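You operate a simulated robot arm through the tools that you are given. There is no shell and no other tool.

You are at the controls of a simulated robot arm. One attempt, no reset.

## Task
Set heat and air as the run card says and start the run.
Fine: switch on, black valve open; leave the red and blue knobs and the grey slide alone; the run starts last.

Only the result counts: the job must be done as asked and must still hold three seconds after the hand-in. Knocking over, shifting, dropping, spilling or breaking anything else fails it.

## Robot
A 6-joint arm with a two-finger parallel gripper, fixed in place. Base frame: the origin is on the floor under the middle of its stand, x ahead of it, y to its left, z up. Readings come in mm, degrees, newtons and seconds.
It reaches about 1313 mm from its shoulder. Its first joint turns from -166.0 to 166.0 degrees. Payload 3.43 kg.
The TCP is the grasp point between the finger pads, 34 mm short of the fingertips. In the tool frame z runs along the fingers and y along their closing line. The gripper opens to 128 mm. The fingers are 24 mm wide and 12 mm thick; the gripper's body (48 by 130 mm) begins 96 mm behind the TCP.
Orientation is told as [roll, pitch, yaw] about the base's x, y, z axes, in that order, counted from this pose: with the fingers straight down and closing along the base's y, the tool's x points along the base's -x, its y along +y and its z along -z.

## Interface
- The arm moves only by the tool nudge_tool. Its argument "targets" is a list of rows, each an object (a shift or turn left out is 0, a gripper value left out holds the last) with "xyz": the shift along the tool's x, y, z in mm, a list of three; "dr": the turn, a rotation vector about the tool's x, y, z in degrees, a list of three; "jaw": the gripper command, from -1 (shut) to 1 (fully open), values between in proportion. In form: [{"xyz": [tx, ty, tz], "dr": [wx, wy, wz], "jaw": jaw}, ...]. A call has 1 to 20 rows; each row shifts and turns the commanded pose from where the row before left it, along the tool's axes as they then stand. Each row takes 0.2 s and may step no farther than 50 mm and 8.6 degrees from the row before; otherwise, or with a gripper value out of range, the whole call is refused. A pose out of reach is approached as far as the arm can. The call stops where the force on the tool passes 40 N (or 10 N more than at its start, if that is more) or the arm is blocked; 0.2 s more then pass. The fingers move at their own pace (about 153 mm/s each) and stop on an object; they squeeze with about 31 N. The grip force told is the motor's: it shows also when the fingers shut on nothing. Time passes only in rows, and 0.2 s behind the last, so rows that do not move let the fingers close. The reply holds the time, the measured pose of the TCP, the force on the tool along the base axes, the opening and the grip force, in the units named above and with some noise, with the torque about the TCP (base axes, N m) and any sound that the robot's microphone picked up.
- Cameras (640 x 400 px; columns grow to the right, rows downward): "scene" is fixed at [219.1, 649.1, 1412.6]; the picture's right is [-0.82, -0.57, 0.00], its down [-0.26, 0.38, -0.89] and it looks along [0.51, -0.73, -0.46] (base axes); focal length 334 px, centre (320, 200). "wrist" rides on the gripper at [76, -11, -160] in the tool frame; the picture's right is [0.15, 0.99, 0.00], its down [-0.88, 0.13, -0.46] and it looks along [-0.45, 0.07, 0.89] (tool axes); focal length 234 px, centre (320, 200). There is no depth. A picture from a camera that has moved, and an enlarged one, comes with that camera's place and axes in the base frame and with its lens.
- grab_frame(camera): a new picture of that camera. The clock stands still meanwhile.
- close_up(camera, box): a new picture of the part [left, top, right, bottom] of that camera's present view, enlarged. The clock stands still meanwhile.
- sign_off(): hands the job in; it is judged then, once.

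Nothing tells you positions but the pictures and the camera data. Unless the task says otherwise, let go and move clear before handing in.

The tools are called as name(argument=value, ...) on one line, values as JSON. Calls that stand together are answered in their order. nudge_tool: Moves the arm, as the interface text tells. Its arguments: {"type":"object","properties":{"targets":{"type":"array"}},"required":["targets"]} The other tools are called the same way: grab_frame (camera) takes a picture; close_up (camera, box) takes an enlarged picture of a part of a camera's view; sign_off () hands the job in.

At the start:

```text
time: 0.0
eef_pos: [469.2, -495.9, 1156.5]
orientation: [0.0, 0.1, 0.0]
ft_force: [-0.4, 0.0, -0.2]
ft_torque: [-0.02, -0.01, 0.01]
width: 127.9
grasp_force: 0.0
```

scene: 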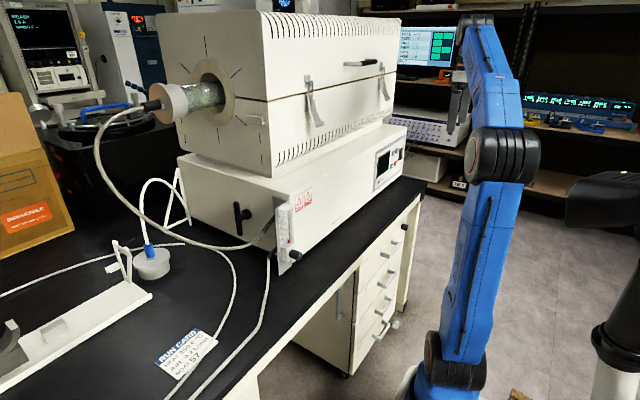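
wrist: 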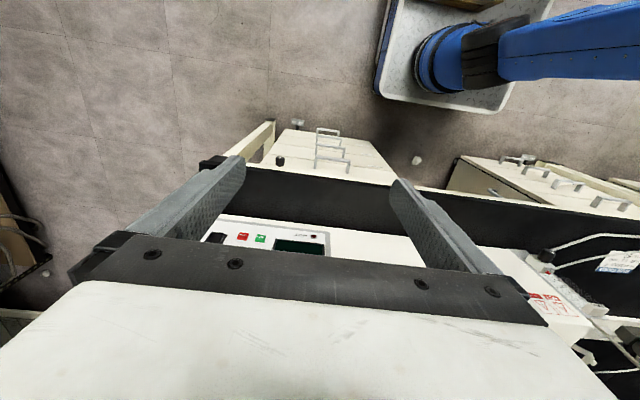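

I see a tube furnace on a bench with a control panel on its front, a flowmeter on its left side, and a run card on the bench. First I'll take close looks at the card, panel and flowmeter.

close_up(camera="scene", box=[140, 320, 230, 385])

close_up(camera="scene", box=[220, 170, 320, 280])

close_up(camera="scene", box=[360, 120, 420, 200])

close_up(camera="wrist", box=[190, 200, 350, 270])

close_up(camera="wrist", box=[500, 220, 640, 380])

```text
6.15 times, centred on (185, 352) of scene
camera zoom: at [219.1, 649.1, 1412.6], right [-0.82, -0.57, 0.0], down [-0.26, 0.38, -0.89], along [0.51, -0.73, -0.46], focal length 2058 px, centre (1151, -738)
```

zoom: 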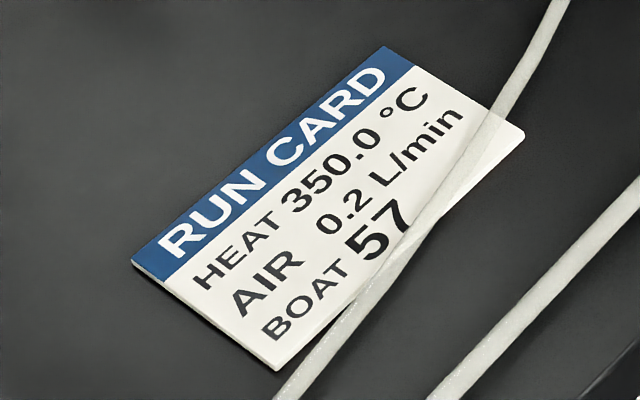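

```text
3.64 times, centred on (270, 225) of scene
camera zoom: at [219.1, 649.1, 1412.6], right [-0.82, -0.57, 0.0], down [-0.26, 0.38, -0.89], along [0.51, -0.73, -0.46], focal length 1216 px, centre (502, 109)
```

zoom: 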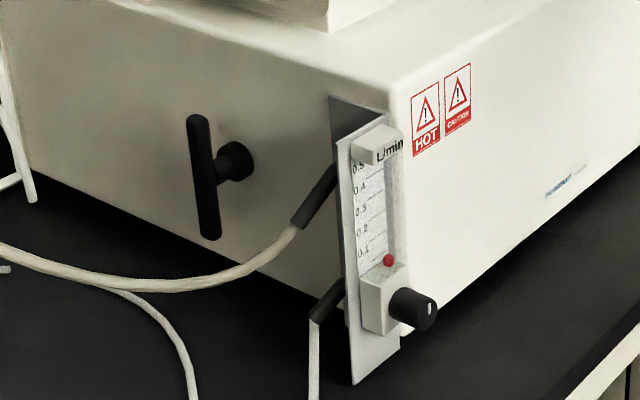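

```text
5.00 times, centred on (390, 160) of scene
camera zoom: at [219.1, 649.1, 1412.6], right [-0.82, -0.57, 0.0], down [-0.26, 0.38, -0.89], along [0.51, -0.73, -0.46], focal length 1672 px, centre (-30, 400)
```

zoom: 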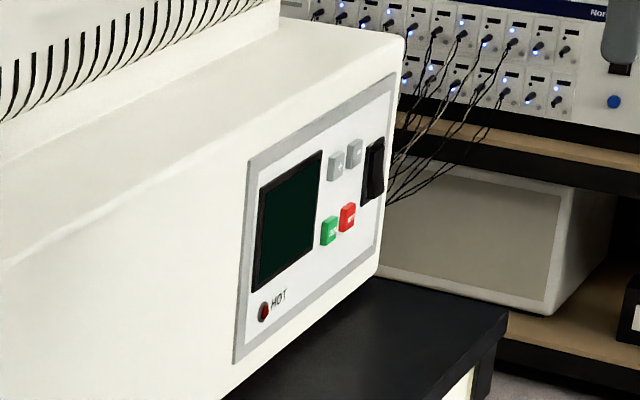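

```text
4.00 times, centred on (270, 235) of wrist
camera zoom: at [393.6, -506.5, 1317.8], right [-0.15, 0.99, 0.0], down [0.88, 0.13, 0.46], along [0.45, 0.07, -0.89], focal length 937 px, centre (520, 60)
```

zoom: 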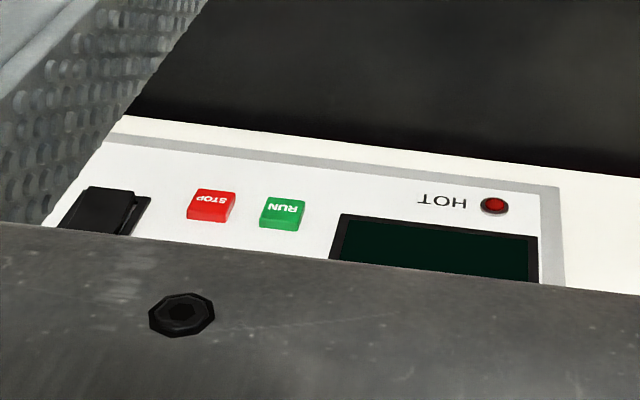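

```text
2.50 times, centred on (570, 300) of wrist
camera zoom: at [393.6, -506.5, 1317.8], right [-0.15, 0.99, 0.0], down [0.88, 0.13, 0.46], along [0.45, 0.07, -0.89], focal length 585 px, centre (-305, -50)
```

zoom: 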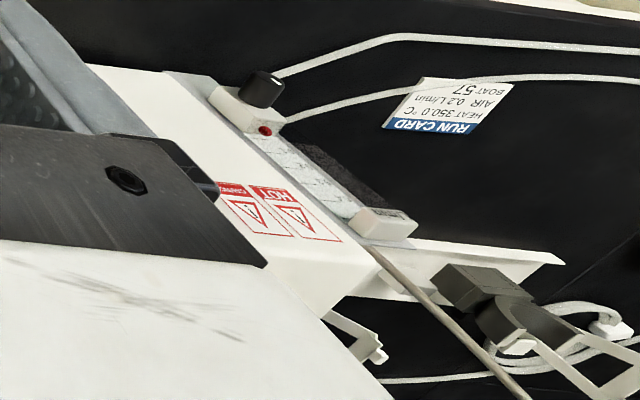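

The card says 350.0 °C and 0.2 L/min; the float is at the bottom and the display is dark, so the unit is off. I'll inspect the rest of the scene for the valve, red and blue knobs and the grey slide before moving.

close_up(camera="scene", box=[90, 60, 250, 160])

close_up(camera="scene", box=[0, 160, 200, 285])

close_up(camera="scene", box=[0, 260, 160, 360])

close_up(camera="scene", box=[0, 0, 160, 140])

close_up(camera="scene", box=[400, 20, 640, 200])

close_up(camera="scene", box=[265, 195, 313, 280])

```text
4.00 times, centred on (170, 110) of scene
camera zoom: at [219.1, 649.1, 1412.6], right [-0.82, -0.57, 0.0], down [-0.26, 0.38, -0.89], along [0.51, -0.73, -0.46], focal length 1338 px, centre (920, 560)
```

zoom: 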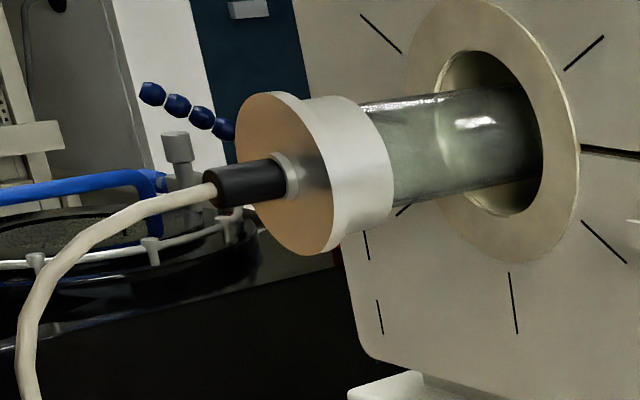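

```text
3.20 times, centred on (100, 222) of scene
camera zoom: at [219.1, 649.1, 1412.6], right [-0.82, -0.57, 0.0], down [-0.26, 0.38, -0.89], along [0.51, -0.73, -0.46], focal length 1070 px, centre (1024, 128)
```

zoom: 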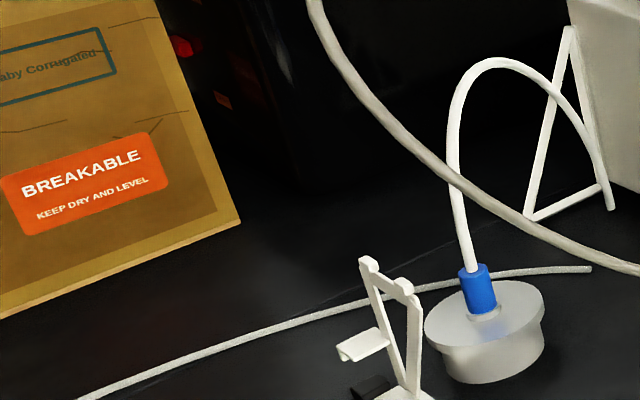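

```text
4.00 times, centred on (80, 310) of scene
camera zoom: at [219.1, 649.1, 1412.6], right [-0.82, -0.57, 0.0], down [-0.26, 0.38, -0.89], along [0.51, -0.73, -0.46], focal length 1338 px, centre (1280, -240)
```

zoom: 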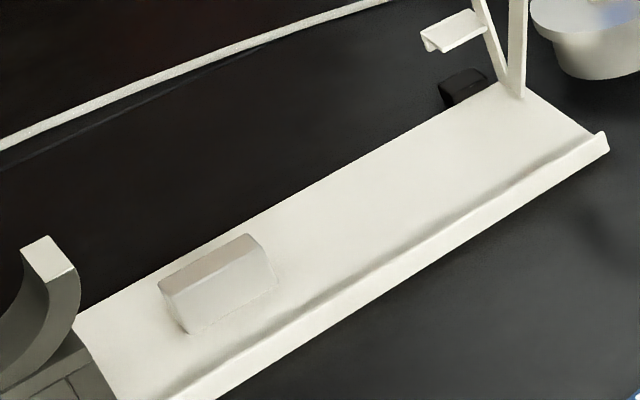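

```text
2.86 times, centred on (80, 70) of scene
camera zoom: at [219.1, 649.1, 1412.6], right [-0.82, -0.57, 0.0], down [-0.26, 0.38, -0.89], along [0.51, -0.73, -0.46], focal length 956 px, centre (1006, 571)
```

zoom: 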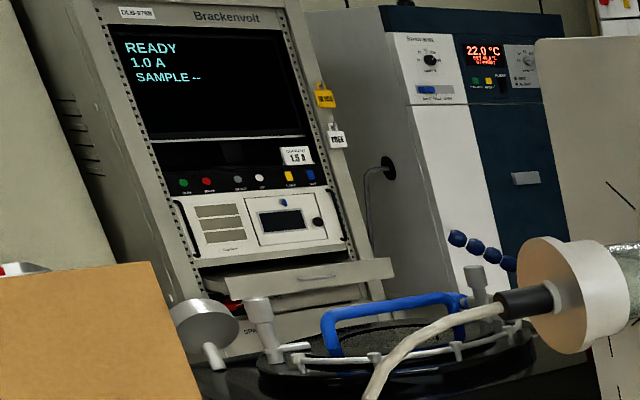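

```text
2.22 times, centred on (520, 110) of scene
camera zoom: at [219.1, 649.1, 1412.6], right [-0.82, -0.57, 0.0], down [-0.26, 0.38, -0.89], along [0.51, -0.73, -0.46], focal length 743 px, centre (-124, 400)
```

zoom: 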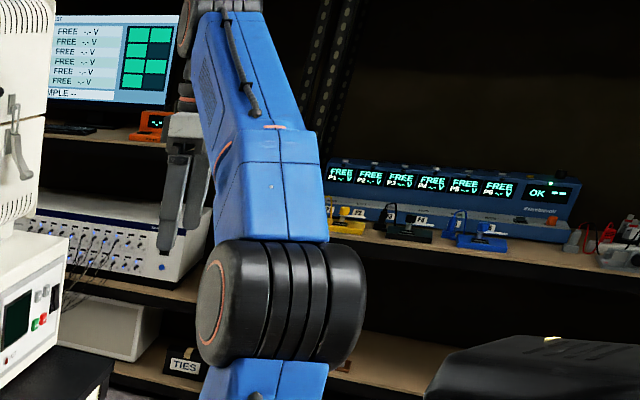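

```text
4.71 times, centred on (289, 238) of scene
camera zoom: at [219.1, 649.1, 1412.6], right [-0.82, -0.57, 0.0], down [-0.26, 0.38, -0.89], along [0.51, -0.73, -0.46], focal length 1574 px, centre (466, 24)
```

zoom: 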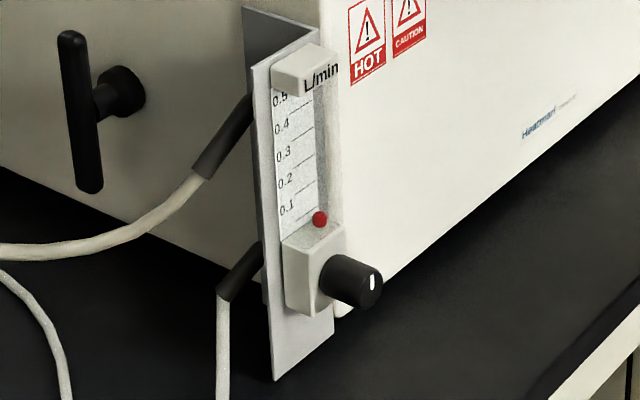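

The furnace front panel faces the robot (-x) near (745, -575, 880). The flowmeter knob is near (683, 86, 876), and the black T-handle sits on the furnace's left side near (850, 135, 950). Next I tilt the tool up at its present place so the wrist camera looks at the panel.

nudge_tool(targets=[{"dr": [0, -8.5, 0]}, {"dr": [0, -8.5, 0]}, {"dr": [0, -8.5, 0]}, {"dr": [0, -8.5, 0]}, {"dr": [0, -8.5, 0]}, {"dr": [0, -8.5, 0]}, {"dr": [0, -8.5, 0]}])

```text
time: 1.6
eef_pos: [469.3, -496.5, 1158.3]
orientation: [0.0, -59.6, 0.0]
ft_force: [-0.8, -0.4, 0.5]
ft_torque: [-0.01, 0.02, -0.01]
width: 127.9
grasp_force: 0.1
```

The tilt worked and the path in front of the panel is free. I now lower straight down at x≈470 to bring the camera level with the panel.

nudge_tool(targets=[{"xyz": [34.5, -10, 20.3]}, {"xyz": [34.5, -10, 20.3]}, {"xyz": [34.5, -10, 20.3]}, {"xyz": [34.5, -10, 20.3]}, {"xyz": [34.5, -10, 20.3]}, {"xyz": [34.5, -10, 20.3]}])

grab_frame(camera="wrist")

grab_frame(camera="scene")

```text
time: 3.0
eef_pos: [470.2, -555.5, 916.6]
orientation: [-0.2, -59.5, 0.1]
ft_force: [0.1, -0.1, -1.1]
ft_torque: [0.0, 0.04, -0.01]
width: 128.0
grasp_force: 0.1
```

```text
taken
camera wrist: at [293.4, -564.8, 933.6], right [-0.07, 0.99, -0.13], down [0.05, 0.13, 0.99], along [1.0, 0.07, -0.06], focal length 234 px, centre (320, 200)
```

wrist: 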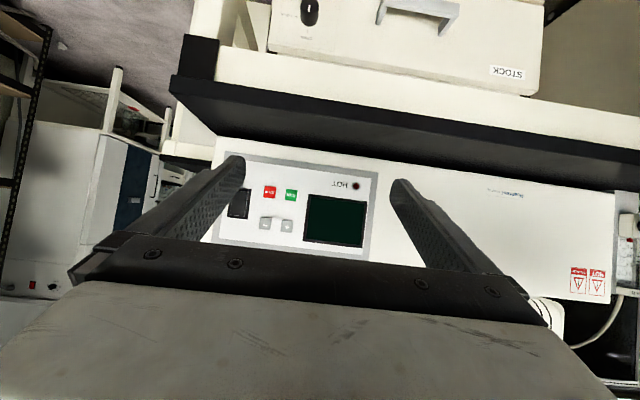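

```text
taken
```

scene: 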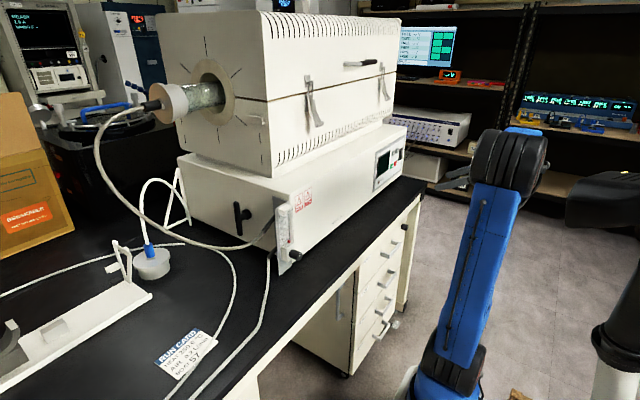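

The panel is in view (upside down in this camera). I enlarge it to read the controls and triangulate.

close_up(camera="wrist", box=[210, 140, 390, 265])

close_up(camera="scene", box=[365, 135, 415, 195])

close_up(camera="wrist", box=[540, 190, 640, 360])

```text
3.20 times, centred on (300, 202) of wrist
camera zoom: at [293.4, -564.8, 933.6], right [-0.07, 0.99, -0.13], down [0.05, 0.13, 0.99], along [1.0, 0.07, -0.06], focal length 749 px, centre (384, 192)
```

zoom: 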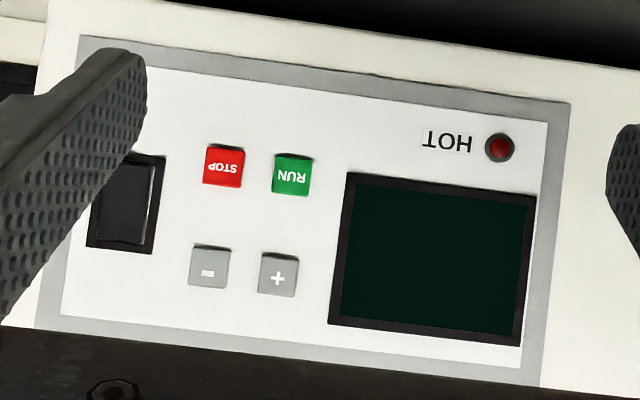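

```text
6.67 times, centred on (390, 165) of scene
camera zoom: at [219.1, 649.1, 1412.6], right [-0.82, -0.57, 0.0], down [-0.26, 0.38, -0.89], along [0.51, -0.73, -0.46], focal length 2230 px, centre (-147, 433)
```

zoom: 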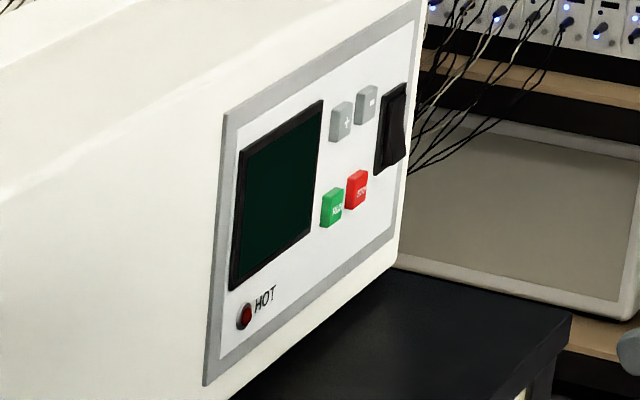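

```text
2.35 times, centred on (590, 275) of wrist
camera zoom: at [293.4, -564.8, 933.6], right [-0.07, 0.99, -0.13], down [0.05, 0.13, 0.99], along [1.0, 0.07, -0.06], focal length 551 px, centre (-315, 24)
```

zoom: 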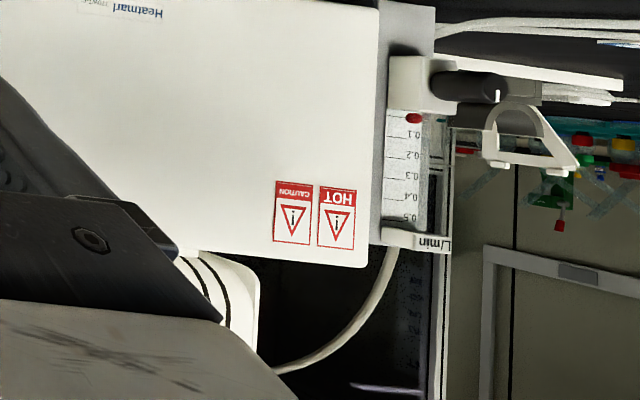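

Buttons triangulate to RUN ≈ (719,-588,901), STOP ≈ (719,-627,901), + ≈ (719,-588,957), − ≈ (719,-626,958), and the rocker ≈ (719,-677,933). I shift sideways and a bit closer to see the rocker unobstructed.

nudge_tool(targets=[{"xyz": [-21, -31.7, 22.5]}, {"xyz": [-21, -31.7, 22.5]}, {"xyz": [-21, -31.7, 22.5]}])

close_up(camera="wrist", box=[220, 130, 420, 255])

grab_frame(camera="wrist")

```text
time: 3.8
eef_pos: [558.6, -652.9, 935.7]
orientation: [-0.2, -59.5, 0.2]
ft_force: [0.6, -0.2, 0.6]
ft_torque: [-0.03, 0.0, -0.02]
width: 127.9
grasp_force: 0.0
```

```text
3.20 times, centred on (320, 192) of wrist
camera zoom: at [384.0, -662.8, 953.3], right [-0.07, 0.99, -0.13], down [0.05, 0.13, 0.99], along [1.0, 0.07, -0.06], focal length 749 px, centre (320, 224)
```

zoom: 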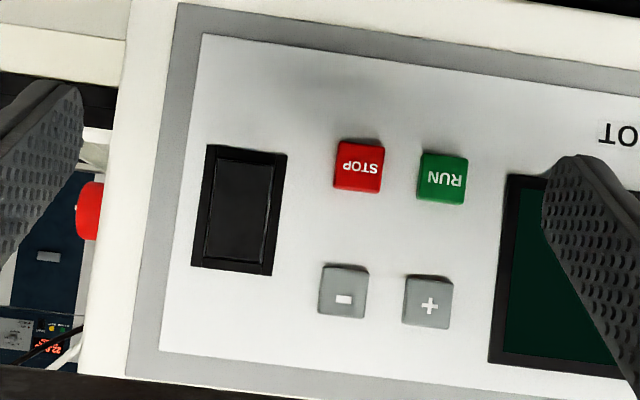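

```text
taken
camera wrist: at [384.0, -662.8, 953.3], right [-0.07, 0.99, -0.13], down [0.05, 0.13, 0.99], along [1.0, 0.07, -0.06], focal length 234 px, centre (320, 200)
```

wrist: 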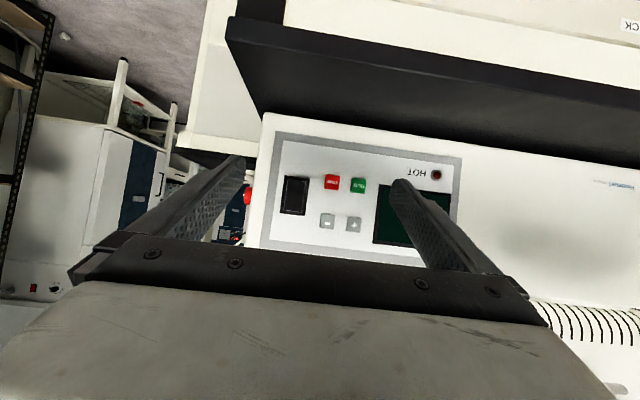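

There is also a red knob on the furnace's right-hand side, which I will stay away from. I enlarge the rocker from both cameras to see which half stands proud.

close_up(camera="scene", box=[388, 142, 404, 168])

close_up(camera="wrist", box=[270, 165, 320, 225])

```text
15.38 times, centred on (396, 155) of scene
camera zoom: at [219.1, 649.1, 1412.6], right [-0.82, -0.57, 0.0], down [-0.26, 0.38, -0.89], along [0.51, -0.73, -0.46], focal length 5145 px, centre (-849, 892)
```

zoom: 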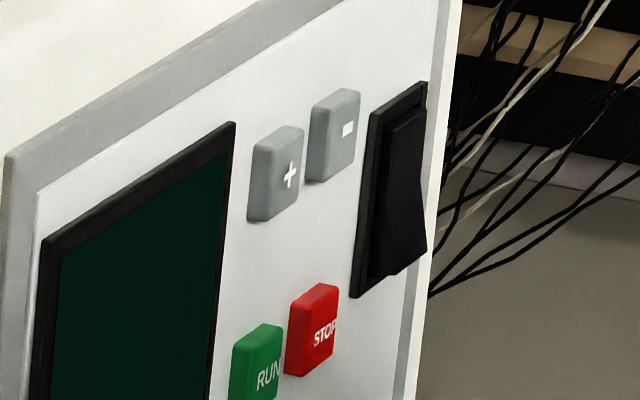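

```text
6.67 times, centred on (295, 195) of wrist
camera zoom: at [384.0, -662.8, 953.3], right [-0.07, 0.99, -0.13], down [0.05, 0.13, 0.99], along [1.0, 0.07, -0.06], focal length 1561 px, centre (487, 233)
```

zoom: 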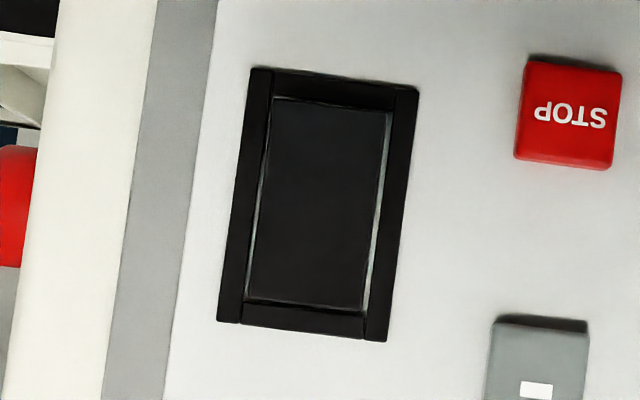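

The lower half of the rocker seems to stand proud. I level the tool to point straight at the panel, close the fingers, and move to just in front of the rocker's lower half.

nudge_tool(targets=[{"dr": [0, -7.625, 0], "jaw": -1}, {"dr": [0, -7.625, 0]}, {"dr": [0, -7.625, 0]}, {"dr": [0, -7.625, 0]}, {"xyz": [6.9, -7.8, 32]}, {"xyz": [6.9, -7.8, 32]}, {"xyz": [6.9, -7.8, 32]}])

grab_frame(camera="wrist")

close_up(camera="scene", box=[350, 120, 450, 190])

```text
time: 5.4
eef_pos: [653.1, -674.4, 916.3]
orientation: [-54.9, -90.0, 54.9]
ft_force: [0.3, 0.0, 0.2]
ft_torque: [-0.01, 0.02, -0.02]
width: 0.0
grasp_force: 31.0
```

```text
taken
camera wrist: at [495.0, -683.8, 842.3], right [0.0, 0.99, -0.15], down [-0.46, 0.13, 0.88], along [0.89, 0.07, 0.45], focal length 234 px, centre (320, 200)
```

wrist: 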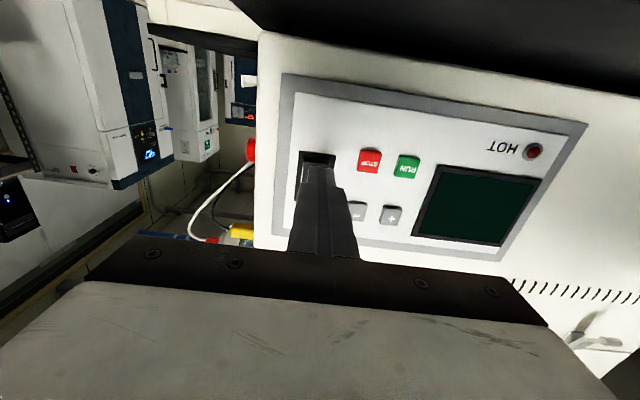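

```text
5.71 times, centred on (400, 155) of scene
camera zoom: at [219.1, 649.1, 1412.6], right [-0.82, -0.57, 0.0], down [-0.26, 0.38, -0.89], along [0.51, -0.73, -0.46], focal length 1911 px, centre (-137, 457)
```

zoom: 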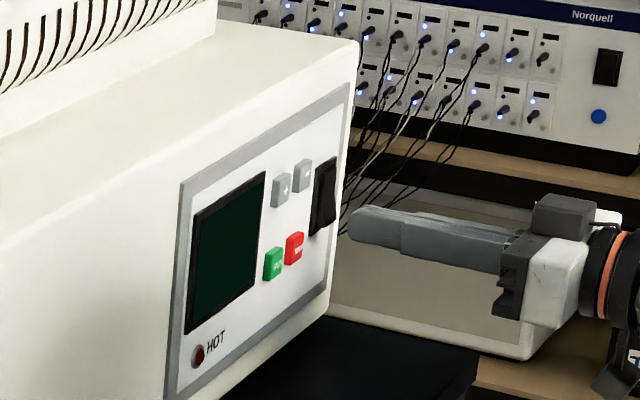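

The closed fingers line up with the rocker's lower half, with the tips about 25 mm short of it. I advance in small steps and watch the force.

nudge_tool(targets=[{"xyz": [1, -1.8, 10]}, {"xyz": [0, 0, 6]}, {"xyz": [0, 0, 3]}, {"xyz": [0, 0, 3]}, {"xyz": [0, 0, 3]}])

grab_frame(camera="wrist")

close_up(camera="scene", box=[350, 120, 450, 190])

```text
time: 6.5
eef_pos: [672.5, -677.0, 914.6]
orientation: [62.3, -90.0, -62.3]
ft_force: [-19.5, 5.1, 0.5]
ft_torque: [-0.1, -0.25, 0.16]
width: 0.0
grasp_force: 31.4
stopped in row 5: the force on the tool passed its limit at 48 N (the readings are from after the stop); the commanded pose is now the measured one
```

```text
taken
camera wrist: at [514.3, -685.9, 841.0], right [0.0, 0.99, -0.15], down [-0.46, 0.13, 0.88], along [0.89, 0.07, 0.45], focal length 234 px, centre (320, 200)
```

wrist: 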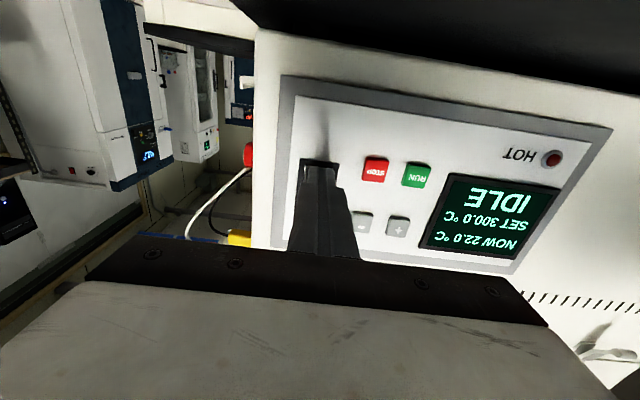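

```text
5.71 times, centred on (400, 155) of scene
camera zoom: at [219.1, 649.1, 1412.6], right [-0.82, -0.57, 0.0], down [-0.26, 0.38, -0.89], along [0.51, -0.73, -0.46], focal length 1911 px, centre (-137, 457)
```

zoom: 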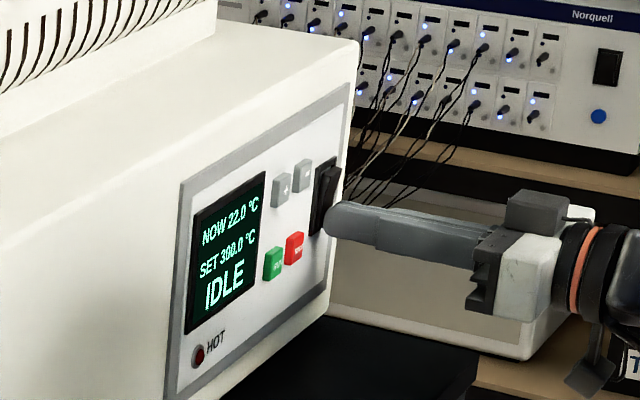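

The display came on: NOW 22.0, SET 300.0, IDLE. I back off and move in front of the + button.

nudge_tool(targets=[{"xyz": [0, 0, -15]}, {"xyz": [0, 0, -15]}, {"xyz": [-14.1, 29.6, 0]}, {"xyz": [-14.1, 29.6, 0]}, {"xyz": [-14.1, 29.6, 0]}])

grab_frame(camera="wrist")

close_up(camera="scene", box=[350, 120, 450, 190])

```text
time: 7.7
eef_pos: [643.8, -585.8, 956.4]
orientation: [40.3, -89.9, -40.4]
ft_force: [0.2, 0.5, -0.9]
ft_torque: [-0.02, -0.03, 0.02]
width: 0.1
grasp_force: 31.2
```

```text
taken
camera wrist: at [485.0, -596.9, 883.5], right [0.0, 0.99, -0.14], down [-0.45, 0.13, 0.88], along [0.89, 0.07, 0.45], focal length 234 px, centre (320, 200)
```

wrist: 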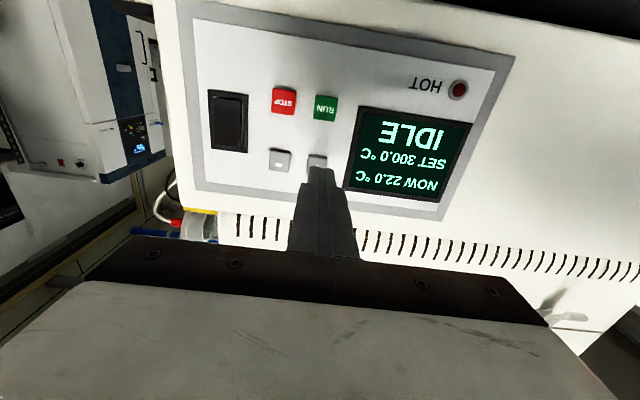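

```text
5.71 times, centred on (400, 155) of scene
camera zoom: at [219.1, 649.1, 1412.6], right [-0.82, -0.57, 0.0], down [-0.26, 0.38, -0.89], along [0.51, -0.73, -0.46], focal length 1911 px, centre (-137, 457)
```

zoom: 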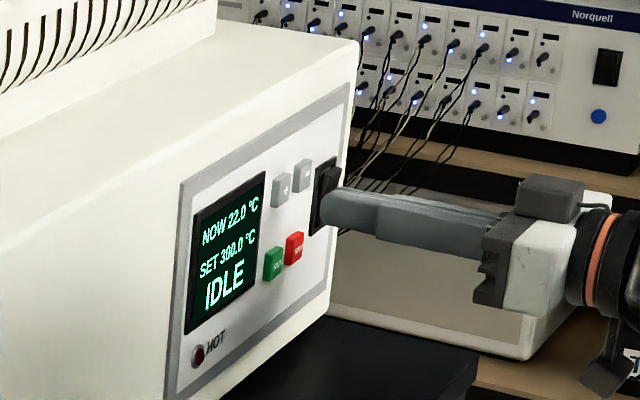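

The fingertip is lined up with the + button. I advance to contact and press once to see the step size.

nudge_tool(targets=[{"xyz": [0, -1.5, 15]}, {"xyz": [0, 0, 15]}, {"xyz": [0, 0, 3]}, {"xyz": [0, 0, 3]}, {"xyz": [0, 0, 2]}, {"xyz": [0, 0, 2]}, {"xyz": [0, 0, 2]}])

close_up(camera="scene", box=[350, 120, 450, 190])

```text
time: 9.1
eef_pos: [681.6, -588.4, 957.1]
orientation: [19.9, -90.0, -20.2]
ft_force: [-22.5, 6.2, 2.6]
ft_torque: [-0.14, -0.27, 0.23]
width: 0.1
grasp_force: 31.2
heard: click
stopped in row 7: the force on the tool passed its limit at 45 N (the readings are from after the stop); the commanded pose is now the measured one
```

```text
5.71 times, centred on (400, 155) of scene
camera zoom: at [219.1, 649.1, 1412.6], right [-0.82, -0.57, 0.0], down [-0.26, 0.38, -0.89], along [0.51, -0.73, -0.46], focal length 1911 px, centre (-137, 457)
```

zoom: 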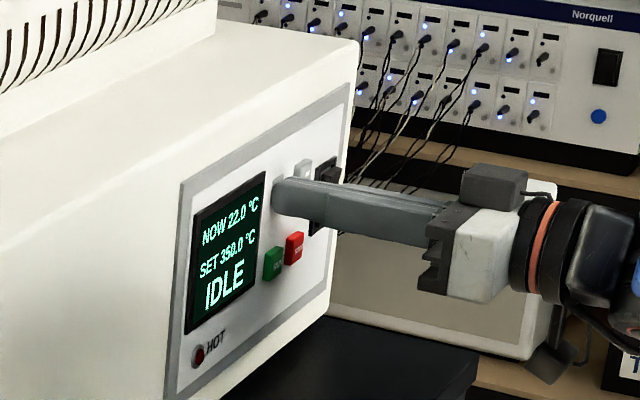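

The set value changed after one click. I read it enlarged before doing anything else.

close_up(camera="scene", box=[380, 150, 400, 178])

grab_frame(camera="wrist")

```text
14.29 times, centred on (390, 164) of scene
camera zoom: at [219.1, 649.1, 1412.6], right [-0.82, -0.57, 0.0], down [-0.26, 0.38, -0.89], along [0.51, -0.73, -0.46], focal length 4778 px, centre (-680, 714)
```

zoom: 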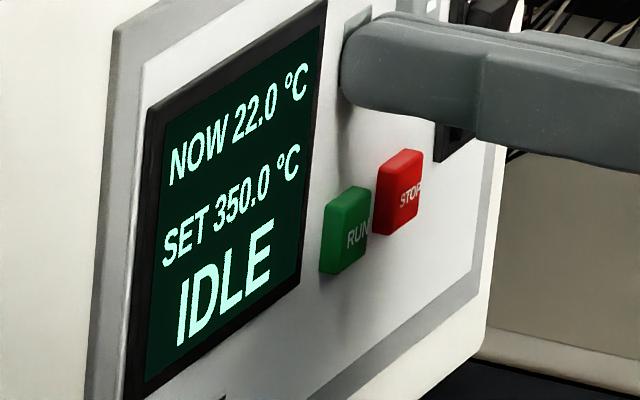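

```text
taken
camera wrist: at [522.6, -598.7, 883.3], right [0.0, 0.99, -0.15], down [-0.45, 0.13, 0.88], along [0.89, 0.07, 0.45], focal length 234 px, centre (320, 200)
```

wrist: 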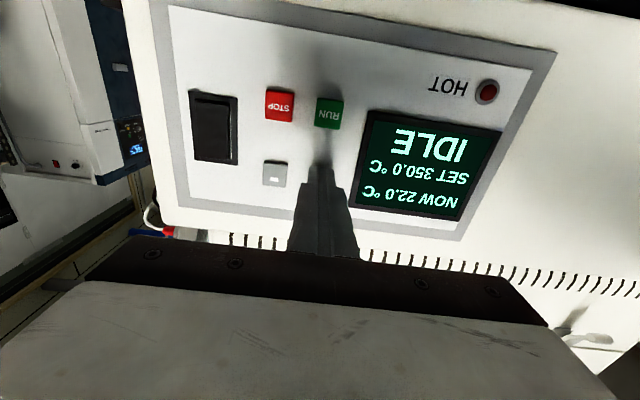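

SET now reads 350.0. I back away straight from the panel and check that it stays there.

nudge_tool(targets=[{"xyz": [0, 0, -30]}, {"xyz": [0, 0, -40]}, {"xyz": [0, 0, -45]}, {"xyz": [0, 0, -45]}])

close_up(camera="scene", box=[380, 150, 400, 178])

grab_frame(camera="wrist")

```text
time: 10.1
eef_pos: [522.3, -589.0, 955.9]
orientation: [28.3, -89.8, -28.4]
ft_force: [0.2, 0.3, 0.0]
ft_torque: [0.01, -0.03, 0.01]
width: 0.1
grasp_force: 31.2
```

```text
14.29 times, centred on (390, 164) of scene
camera zoom: at [219.1, 649.1, 1412.6], right [-0.82, -0.57, 0.0], down [-0.26, 0.38, -0.89], along [0.51, -0.73, -0.46], focal length 4778 px, centre (-680, 714)
```

zoom: 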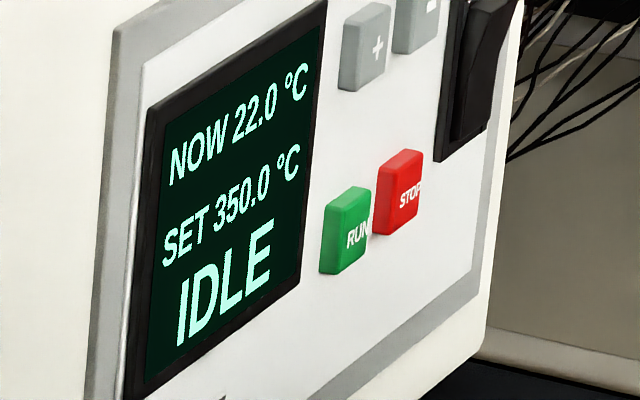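

```text
taken
camera wrist: at [363.2, -599.4, 882.7], right [0.0, 0.99, -0.15], down [-0.45, 0.13, 0.88], along [0.89, 0.07, 0.45], focal length 234 px, centre (320, 200)
```

wrist: 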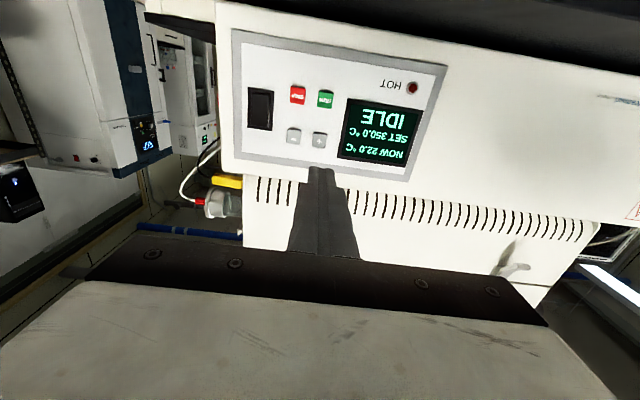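

The heat set point holds at 350.0 with the run still IDLE. Next I go to the flowmeter: I travel sideways in front of the bench at x≈520 toward the knob, opening the gripper.

nudge_tool(targets=[{"xyz": [0, 45, 0], "jaw": 0.2}, {"xyz": [0, 45, 0]}, {"xyz": [0, 45, 0]}, {"xyz": [0, 45, 0]}, {"xyz": [0, 45, 0]}, {"xyz": [0, 45, 0]}, {"xyz": [0, 45, 0]}, {"xyz": [0, 45, 0]}, {"xyz": [0, 45, 0]}, {"xyz": [0, 45, 0]}, {"xyz": [0, 45, 0]}, {"xyz": [0, 45, 0]}])

grab_frame(camera="wrist")

grab_frame(camera="scene")

```text
time: 12.7
eef_pos: [518.8, -71.4, 1001.7]
orientation: [129.2, -89.3, -128.4]
ft_force: [-8.4, 5.1, 3.0]
ft_torque: [0.02, 0.52, -0.47]
width: 77.0
grasp_force: 0.1
out of reach, approached as far as the arm can: row 8, 9, 10, 11, 12
```

```text
taken
camera wrist: at [360.9, -82.1, 925.2], right [-0.01, 0.99, -0.14], down [-0.46, 0.12, 0.88], along [0.89, 0.07, 0.46], focal length 234 px, centre (320, 200)
```

wrist: 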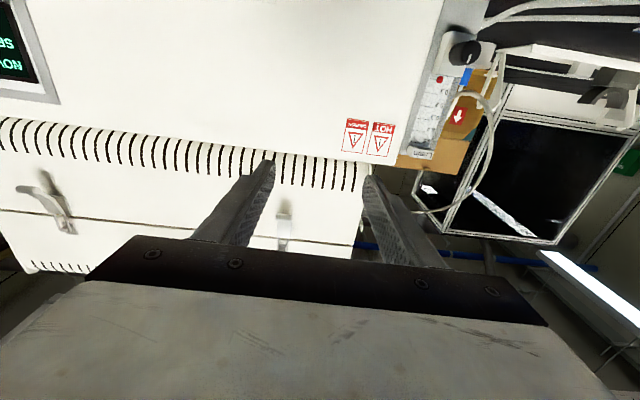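

```text
taken
```

scene: 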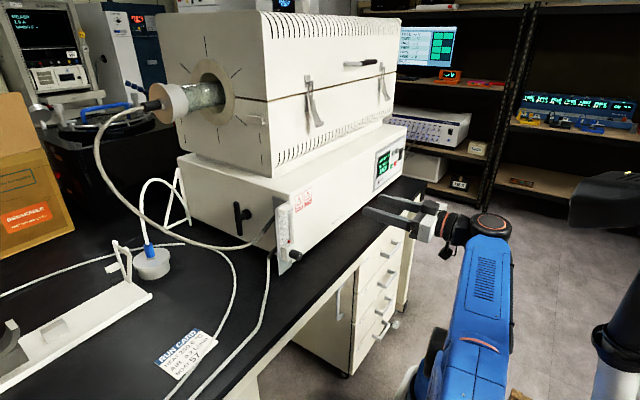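

The arm runs out of folding room this close to its base. The flowmeter sits ahead and to the left. I advance in x, well clear of the furnace face at x≈720, to restore reach.

nudge_tool(targets=[{"xyz": [-10, 0, 30]}, {"xyz": [-10, 0, 30]}, {"xyz": [-10, 0, 30]}])

grab_frame(camera="wrist")

```text
time: 13.5
eef_pos: [468.7, -284.2, 1022.9]
orientation: [-151.3, -87.2, 104.2]
ft_force: [0.3, 0.1, 0.8]
ft_torque: [0.01, 0.0, -0.01]
width: 76.7
grasp_force: 0.0
out of reach, approached as far as the arm can: row 1
stopped in row 3: the arm was blocked; the commanded pose is now the measured one
```

```text
taken
camera wrist: at [353.4, -176.4, 941.7], right [0.73, 0.67, -0.17], down [-0.23, 0.46, 0.86], along [0.65, -0.58, 0.49], focal length 234 px, centre (320, 200)
```

wrist: 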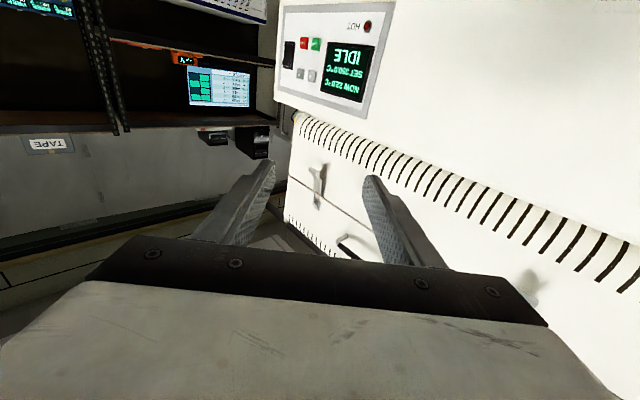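

The arm swung into a different stance: the tool is now yawed toward the panel and stopped short. I check the scene to see where everything is before moving again.

grab_frame(camera="scene")

close_up(camera="scene", box=[340, 130, 600, 400])

```text
taken
```

scene: 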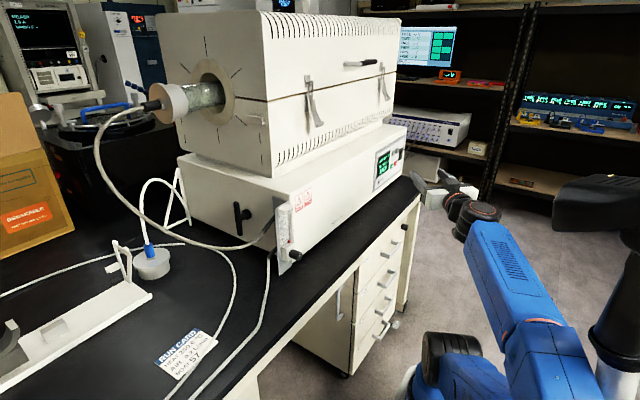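

```text
1.48 times, centred on (470, 265) of scene
camera zoom: at [219.1, 649.1, 1412.6], right [-0.82, -0.57, 0.0], down [-0.26, 0.38, -0.89], along [0.51, -0.73, -0.46], focal length 495 px, centre (98, 104)
```

zoom: 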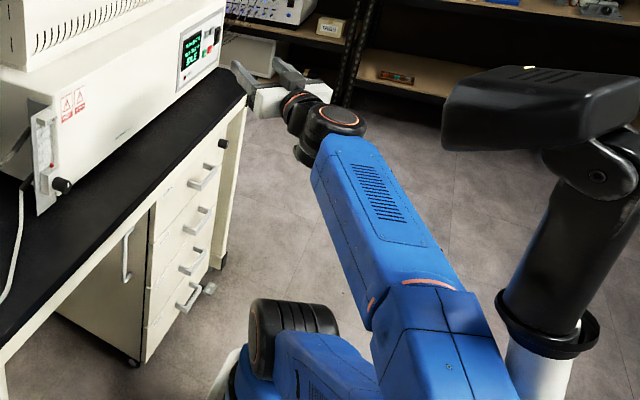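

The arm folded up near its base and stopped, and nothing in the scene has been touched. I unfold it gently, turning the tool back toward +x while moving it forward.

nudge_tool(targets=[{"xyz": [0, 16, 15], "dr": [-8, 0, 0]}, {"xyz": [0, 13.8, 17.2], "dr": [-8, 0, 0]}, {"xyz": [0, 11.2, 18.9], "dr": [-8, 0, 0]}])

grab_frame(camera="scene")

```text
time: 14.3
eef_pos: [531.1, -285.2, 1024.0]
orientation: [-145.2, -87.8, 123.6]
ft_force: [0.4, 1.2, 0.1]
ft_torque: [0.03, 0.01, 0.03]
width: 76.7
grasp_force: 0.1
```

```text
taken
```

scene: 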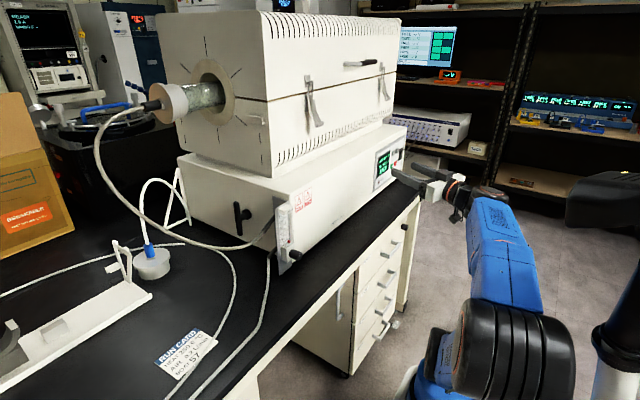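

That is tracking well. I continue unfolding with the remaining yaw and forward motion.

nudge_tool(targets=[{"xyz": [0, 8.5, 20.3], "dr": [-8, 0, 0]}, {"xyz": [0, 5.6, 21.3], "dr": [-8, 0, 0]}, {"xyz": [0, 2.6, 21.9], "dr": [-6, 0, 0]}])

grab_frame(camera="scene")

grab_frame(camera="wrist")

```text
time: 15.1
eef_pos: [598.4, -285.2, 1024.8]
orientation: [-122.6, -87.8, 122.9]
ft_force: [0.0, 0.3, 1.4]
ft_torque: [0.0, -0.01, -0.01]
width: 76.8
grasp_force: 0.0
```

```text
taken
```

scene: 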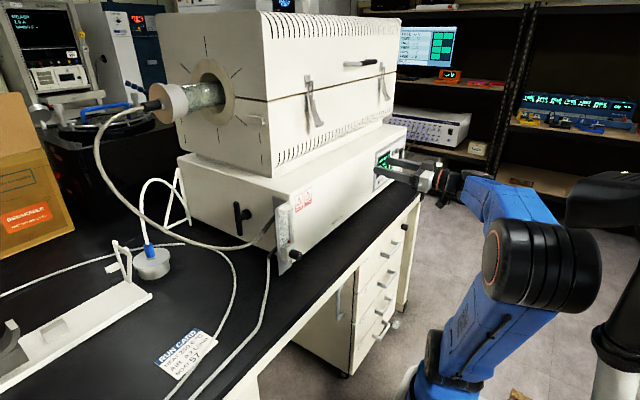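

```text
taken
camera wrist: at [440.6, -298.9, 947.8], right [0.0, 0.98, -0.18], down [-0.47, 0.16, 0.87], along [0.88, 0.08, 0.47], focal length 234 px, centre (320, 200)
```

wrist: 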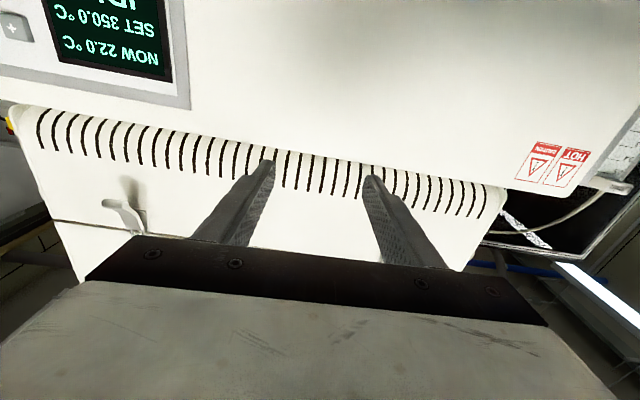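

The arm is back in a healthy stance at (598,-285,1025). I tilt the fingers 32° downward to keep more folding room, then slide left toward the flowmeter.

nudge_tool(targets=[{"dr": [0, 8, 0]}, {"dr": [0, 8, 0]}, {"dr": [0, 8, 0]}, {"dr": [0, 8, 0]}, {"xyz": [8.1, 43, 4.7]}, {"xyz": [8.1, 43, 4.7]}, {"xyz": [8.1, 43, 4.7]}, {"xyz": [8.1, 43, 4.7]}])

grab_frame(camera="wrist")

grab_frame(camera="scene")

```text
time: 16.9
eef_pos: [594.6, -117.1, 983.2]
orientation: [-3.6, -59.2, 2.8]
ft_force: [0.0, 2.4, -0.6]
ft_torque: [-0.09, 0.03, -0.23]
width: 76.8
grasp_force: 0.1
```

```text
taken
camera wrist: at [420.3, -126.1, 1000.9], right [-0.07, 0.98, -0.16], down [0.06, 0.16, 0.99], along [1.0, 0.06, -0.07], focal length 234 px, centre (320, 200)
```

wrist: 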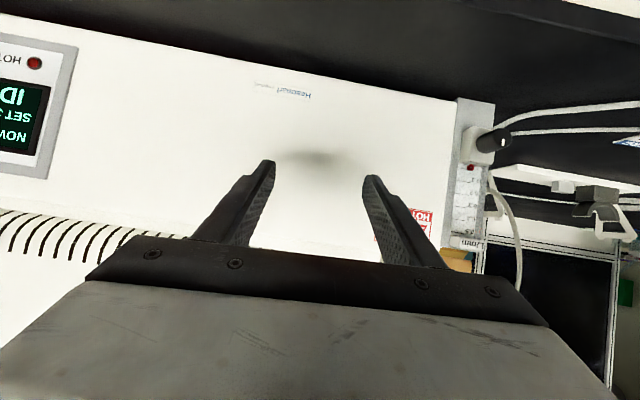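

```text
taken
```

scene: 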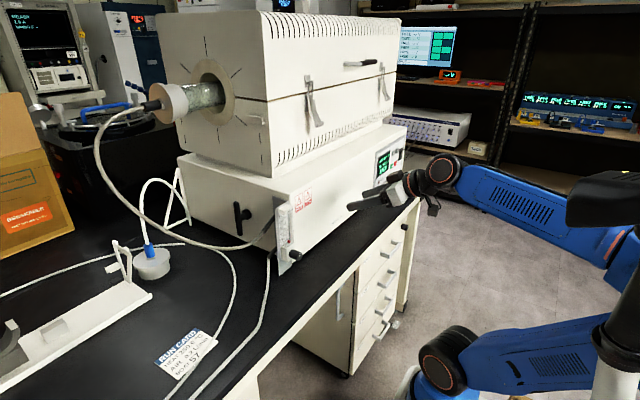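

The arm's elbow has folded far to the right in this picture, near a black object on a post. I take a closer look at that object to judge where it stands.

close_up(camera="scene", box=[540, 150, 640, 400])

close_up(camera="scene", box=[380, 150, 640, 400])

```text
1.60 times, centred on (590, 275) of scene
camera zoom: at [219.1, 649.1, 1412.6], right [-0.82, -0.57, 0.0], down [-0.26, 0.38, -0.89], along [0.51, -0.73, -0.46], focal length 535 px, centre (-112, 80)
```

zoom: 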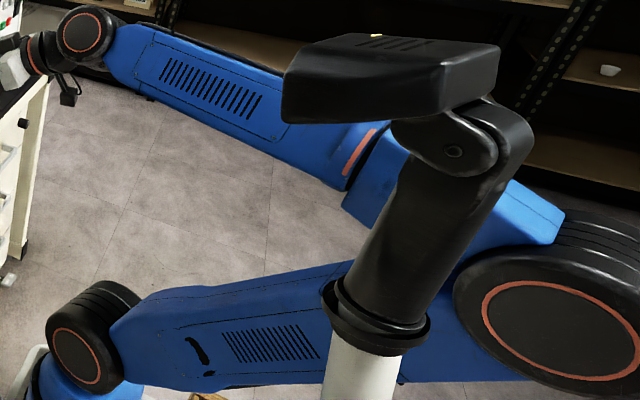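

```text
1.60 times, centred on (510, 275) of scene
camera zoom: at [219.1, 649.1, 1412.6], right [-0.82, -0.57, 0.0], down [-0.26, 0.38, -0.89], along [0.51, -0.73, -0.46], focal length 535 px, centre (16, 80)
```

zoom: 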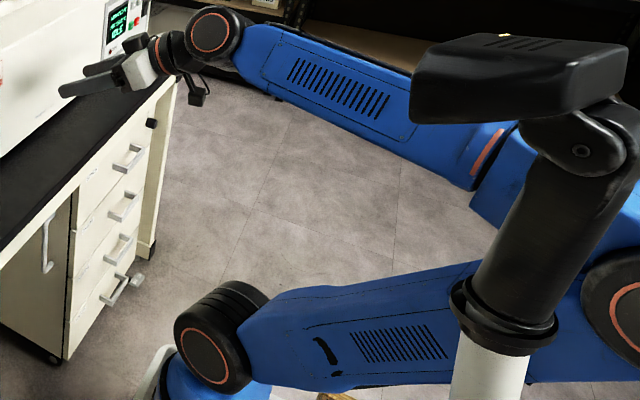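

That is a sensor head on a post standing nearer the camera than the arm. The close-up can show beyond the frame edge, so I use that to see the post's foot and the arm's elbow.

close_up(camera="scene", box=[638, 0, 640, 400])

close_up(camera="scene", box=[0, 398, 640, 400])

```text
1.00 times, centred on (639, 200) of scene (not enlarged: the box is as wide or as high as the picture)
camera zoom: at [219.1, 649.1, 1412.6], right [-0.82, -0.57, 0.0], down [-0.26, 0.38, -0.89], along [0.51, -0.73, -0.46], focal length 334 px, centre (1, 200)
```

zoom: 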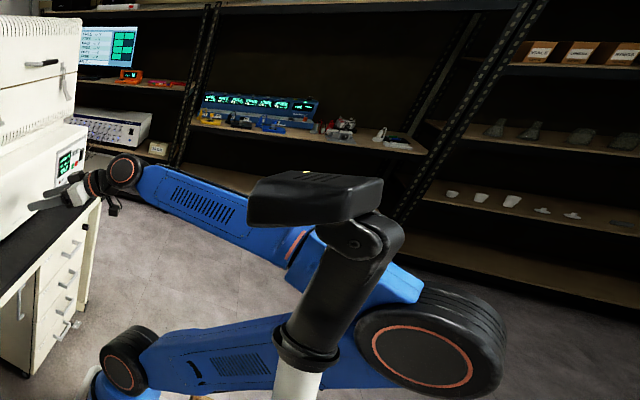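

```text
1.00 times, centred on (320, 399) of scene (not enlarged: the box is as wide or as high as the picture)
camera zoom: at [219.1, 649.1, 1412.6], right [-0.82, -0.57, 0.0], down [-0.26, 0.38, -0.89], along [0.51, -0.73, -0.46], focal length 334 px, centre (320, 1)
```

zoom: 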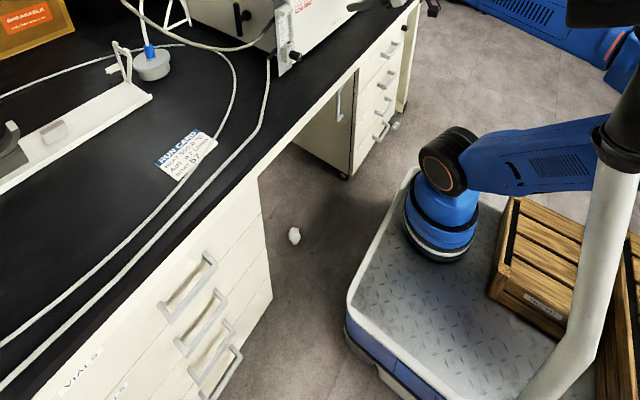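

This is useful: the robot base sits at about x=250 on a cart that also carries a sensor mast and crates, so working close in with the tool level is bad. I retrace my path to y≈-285 and then point the fingers straight down, which keeps the wrist far from the base axis.

nudge_tool(targets=[{"xyz": [-8.1, -43, -4.7]}, {"xyz": [-8.1, -43, -4.7]}, {"xyz": [-8.1, -43, -4.7]}, {"xyz": [-8.1, -43, -4.7]}])

grab_frame(camera="scene")

```text
time: 17.8
eef_pos: [623.9, -157.1, 1026.4]
orientation: [-6.6, -60.0, 20.4]
ft_force: [-0.2, 0.4, 0.0]
ft_torque: [-0.01, -0.03, 0.02]
width: 76.5
grasp_force: 0.1
stopped in row 4: the arm was blocked; the commanded pose is now the measured one
```

```text
taken
```

scene: 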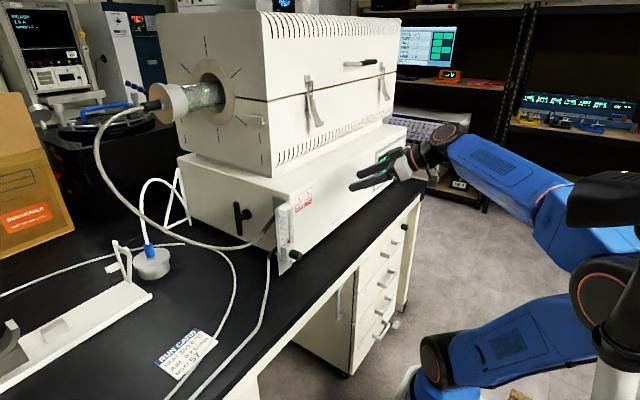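

The arm lagged and stopped again while unfolding, with no force on the tool and nothing moved. From here I tilt the fingers downward in place, which moves the wrist away from the base axis.

nudge_tool(targets=[{"dr": [0, 6, 0]}, {"dr": [0, 6, 0]}, {"dr": [0, 6, 0]}, {"dr": [0, 6, 0]}, {"dr": [0, 6, 0]}])

close_up(camera="scene", box=[638, 0, 640, 400])

close_up(camera="scene", box=[0, 398, 640, 400])

```text
time: 19.0
eef_pos: [622.7, -157.0, 1024.7]
orientation: [-3.8, -30.0, 16.7]
ft_force: [0.0, -0.1, 0.4]
ft_torque: [0.01, -0.01, 0.0]
width: 76.9
grasp_force: 0.1
```

```text
1.00 times, centred on (639, 200) of scene (not enlarged: the box is as wide or as high as the picture)
camera zoom: at [219.1, 649.1, 1412.6], right [-0.82, -0.57, 0.0], down [-0.26, 0.38, -0.89], along [0.51, -0.73, -0.46], focal length 334 px, centre (1, 200)
```

zoom: 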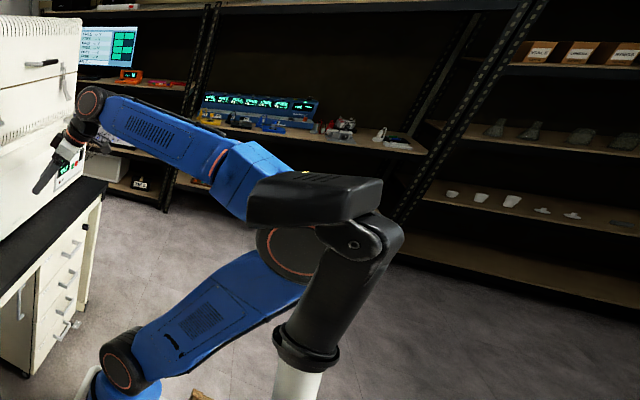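

```text
1.00 times, centred on (320, 399) of scene (not enlarged: the box is as wide or as high as the picture)
camera zoom: at [219.1, 649.1, 1412.6], right [-0.82, -0.57, 0.0], down [-0.26, 0.38, -0.89], along [0.51, -0.73, -0.46], focal length 334 px, centre (320, 1)
```

zoom: 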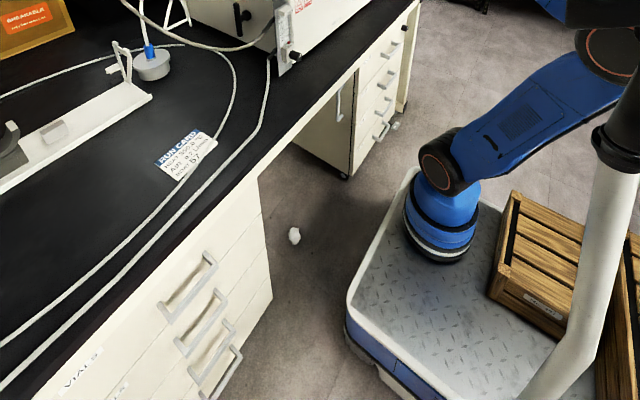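

The arm is in a clean elbow-up stance again. I finish pointing the fingers straight down and take out the yaw.

nudge_tool(targets=[{"dr": [0, 6, 0]}, {"dr": [0, 6, 0]}, {"dr": [0, 6, 0]}, {"dr": [0, 6, 0]}, {"dr": [0, 6, 0]}])

```text
time: 20.2
eef_pos: [623.5, -156.6, 1025.4]
orientation: [-3.4, 0.0, 14.7]
ft_force: [-0.1, -0.5, -0.2]
ft_torque: [-0.03, 0.0, -0.01]
width: 76.8
grasp_force: 0.0
```

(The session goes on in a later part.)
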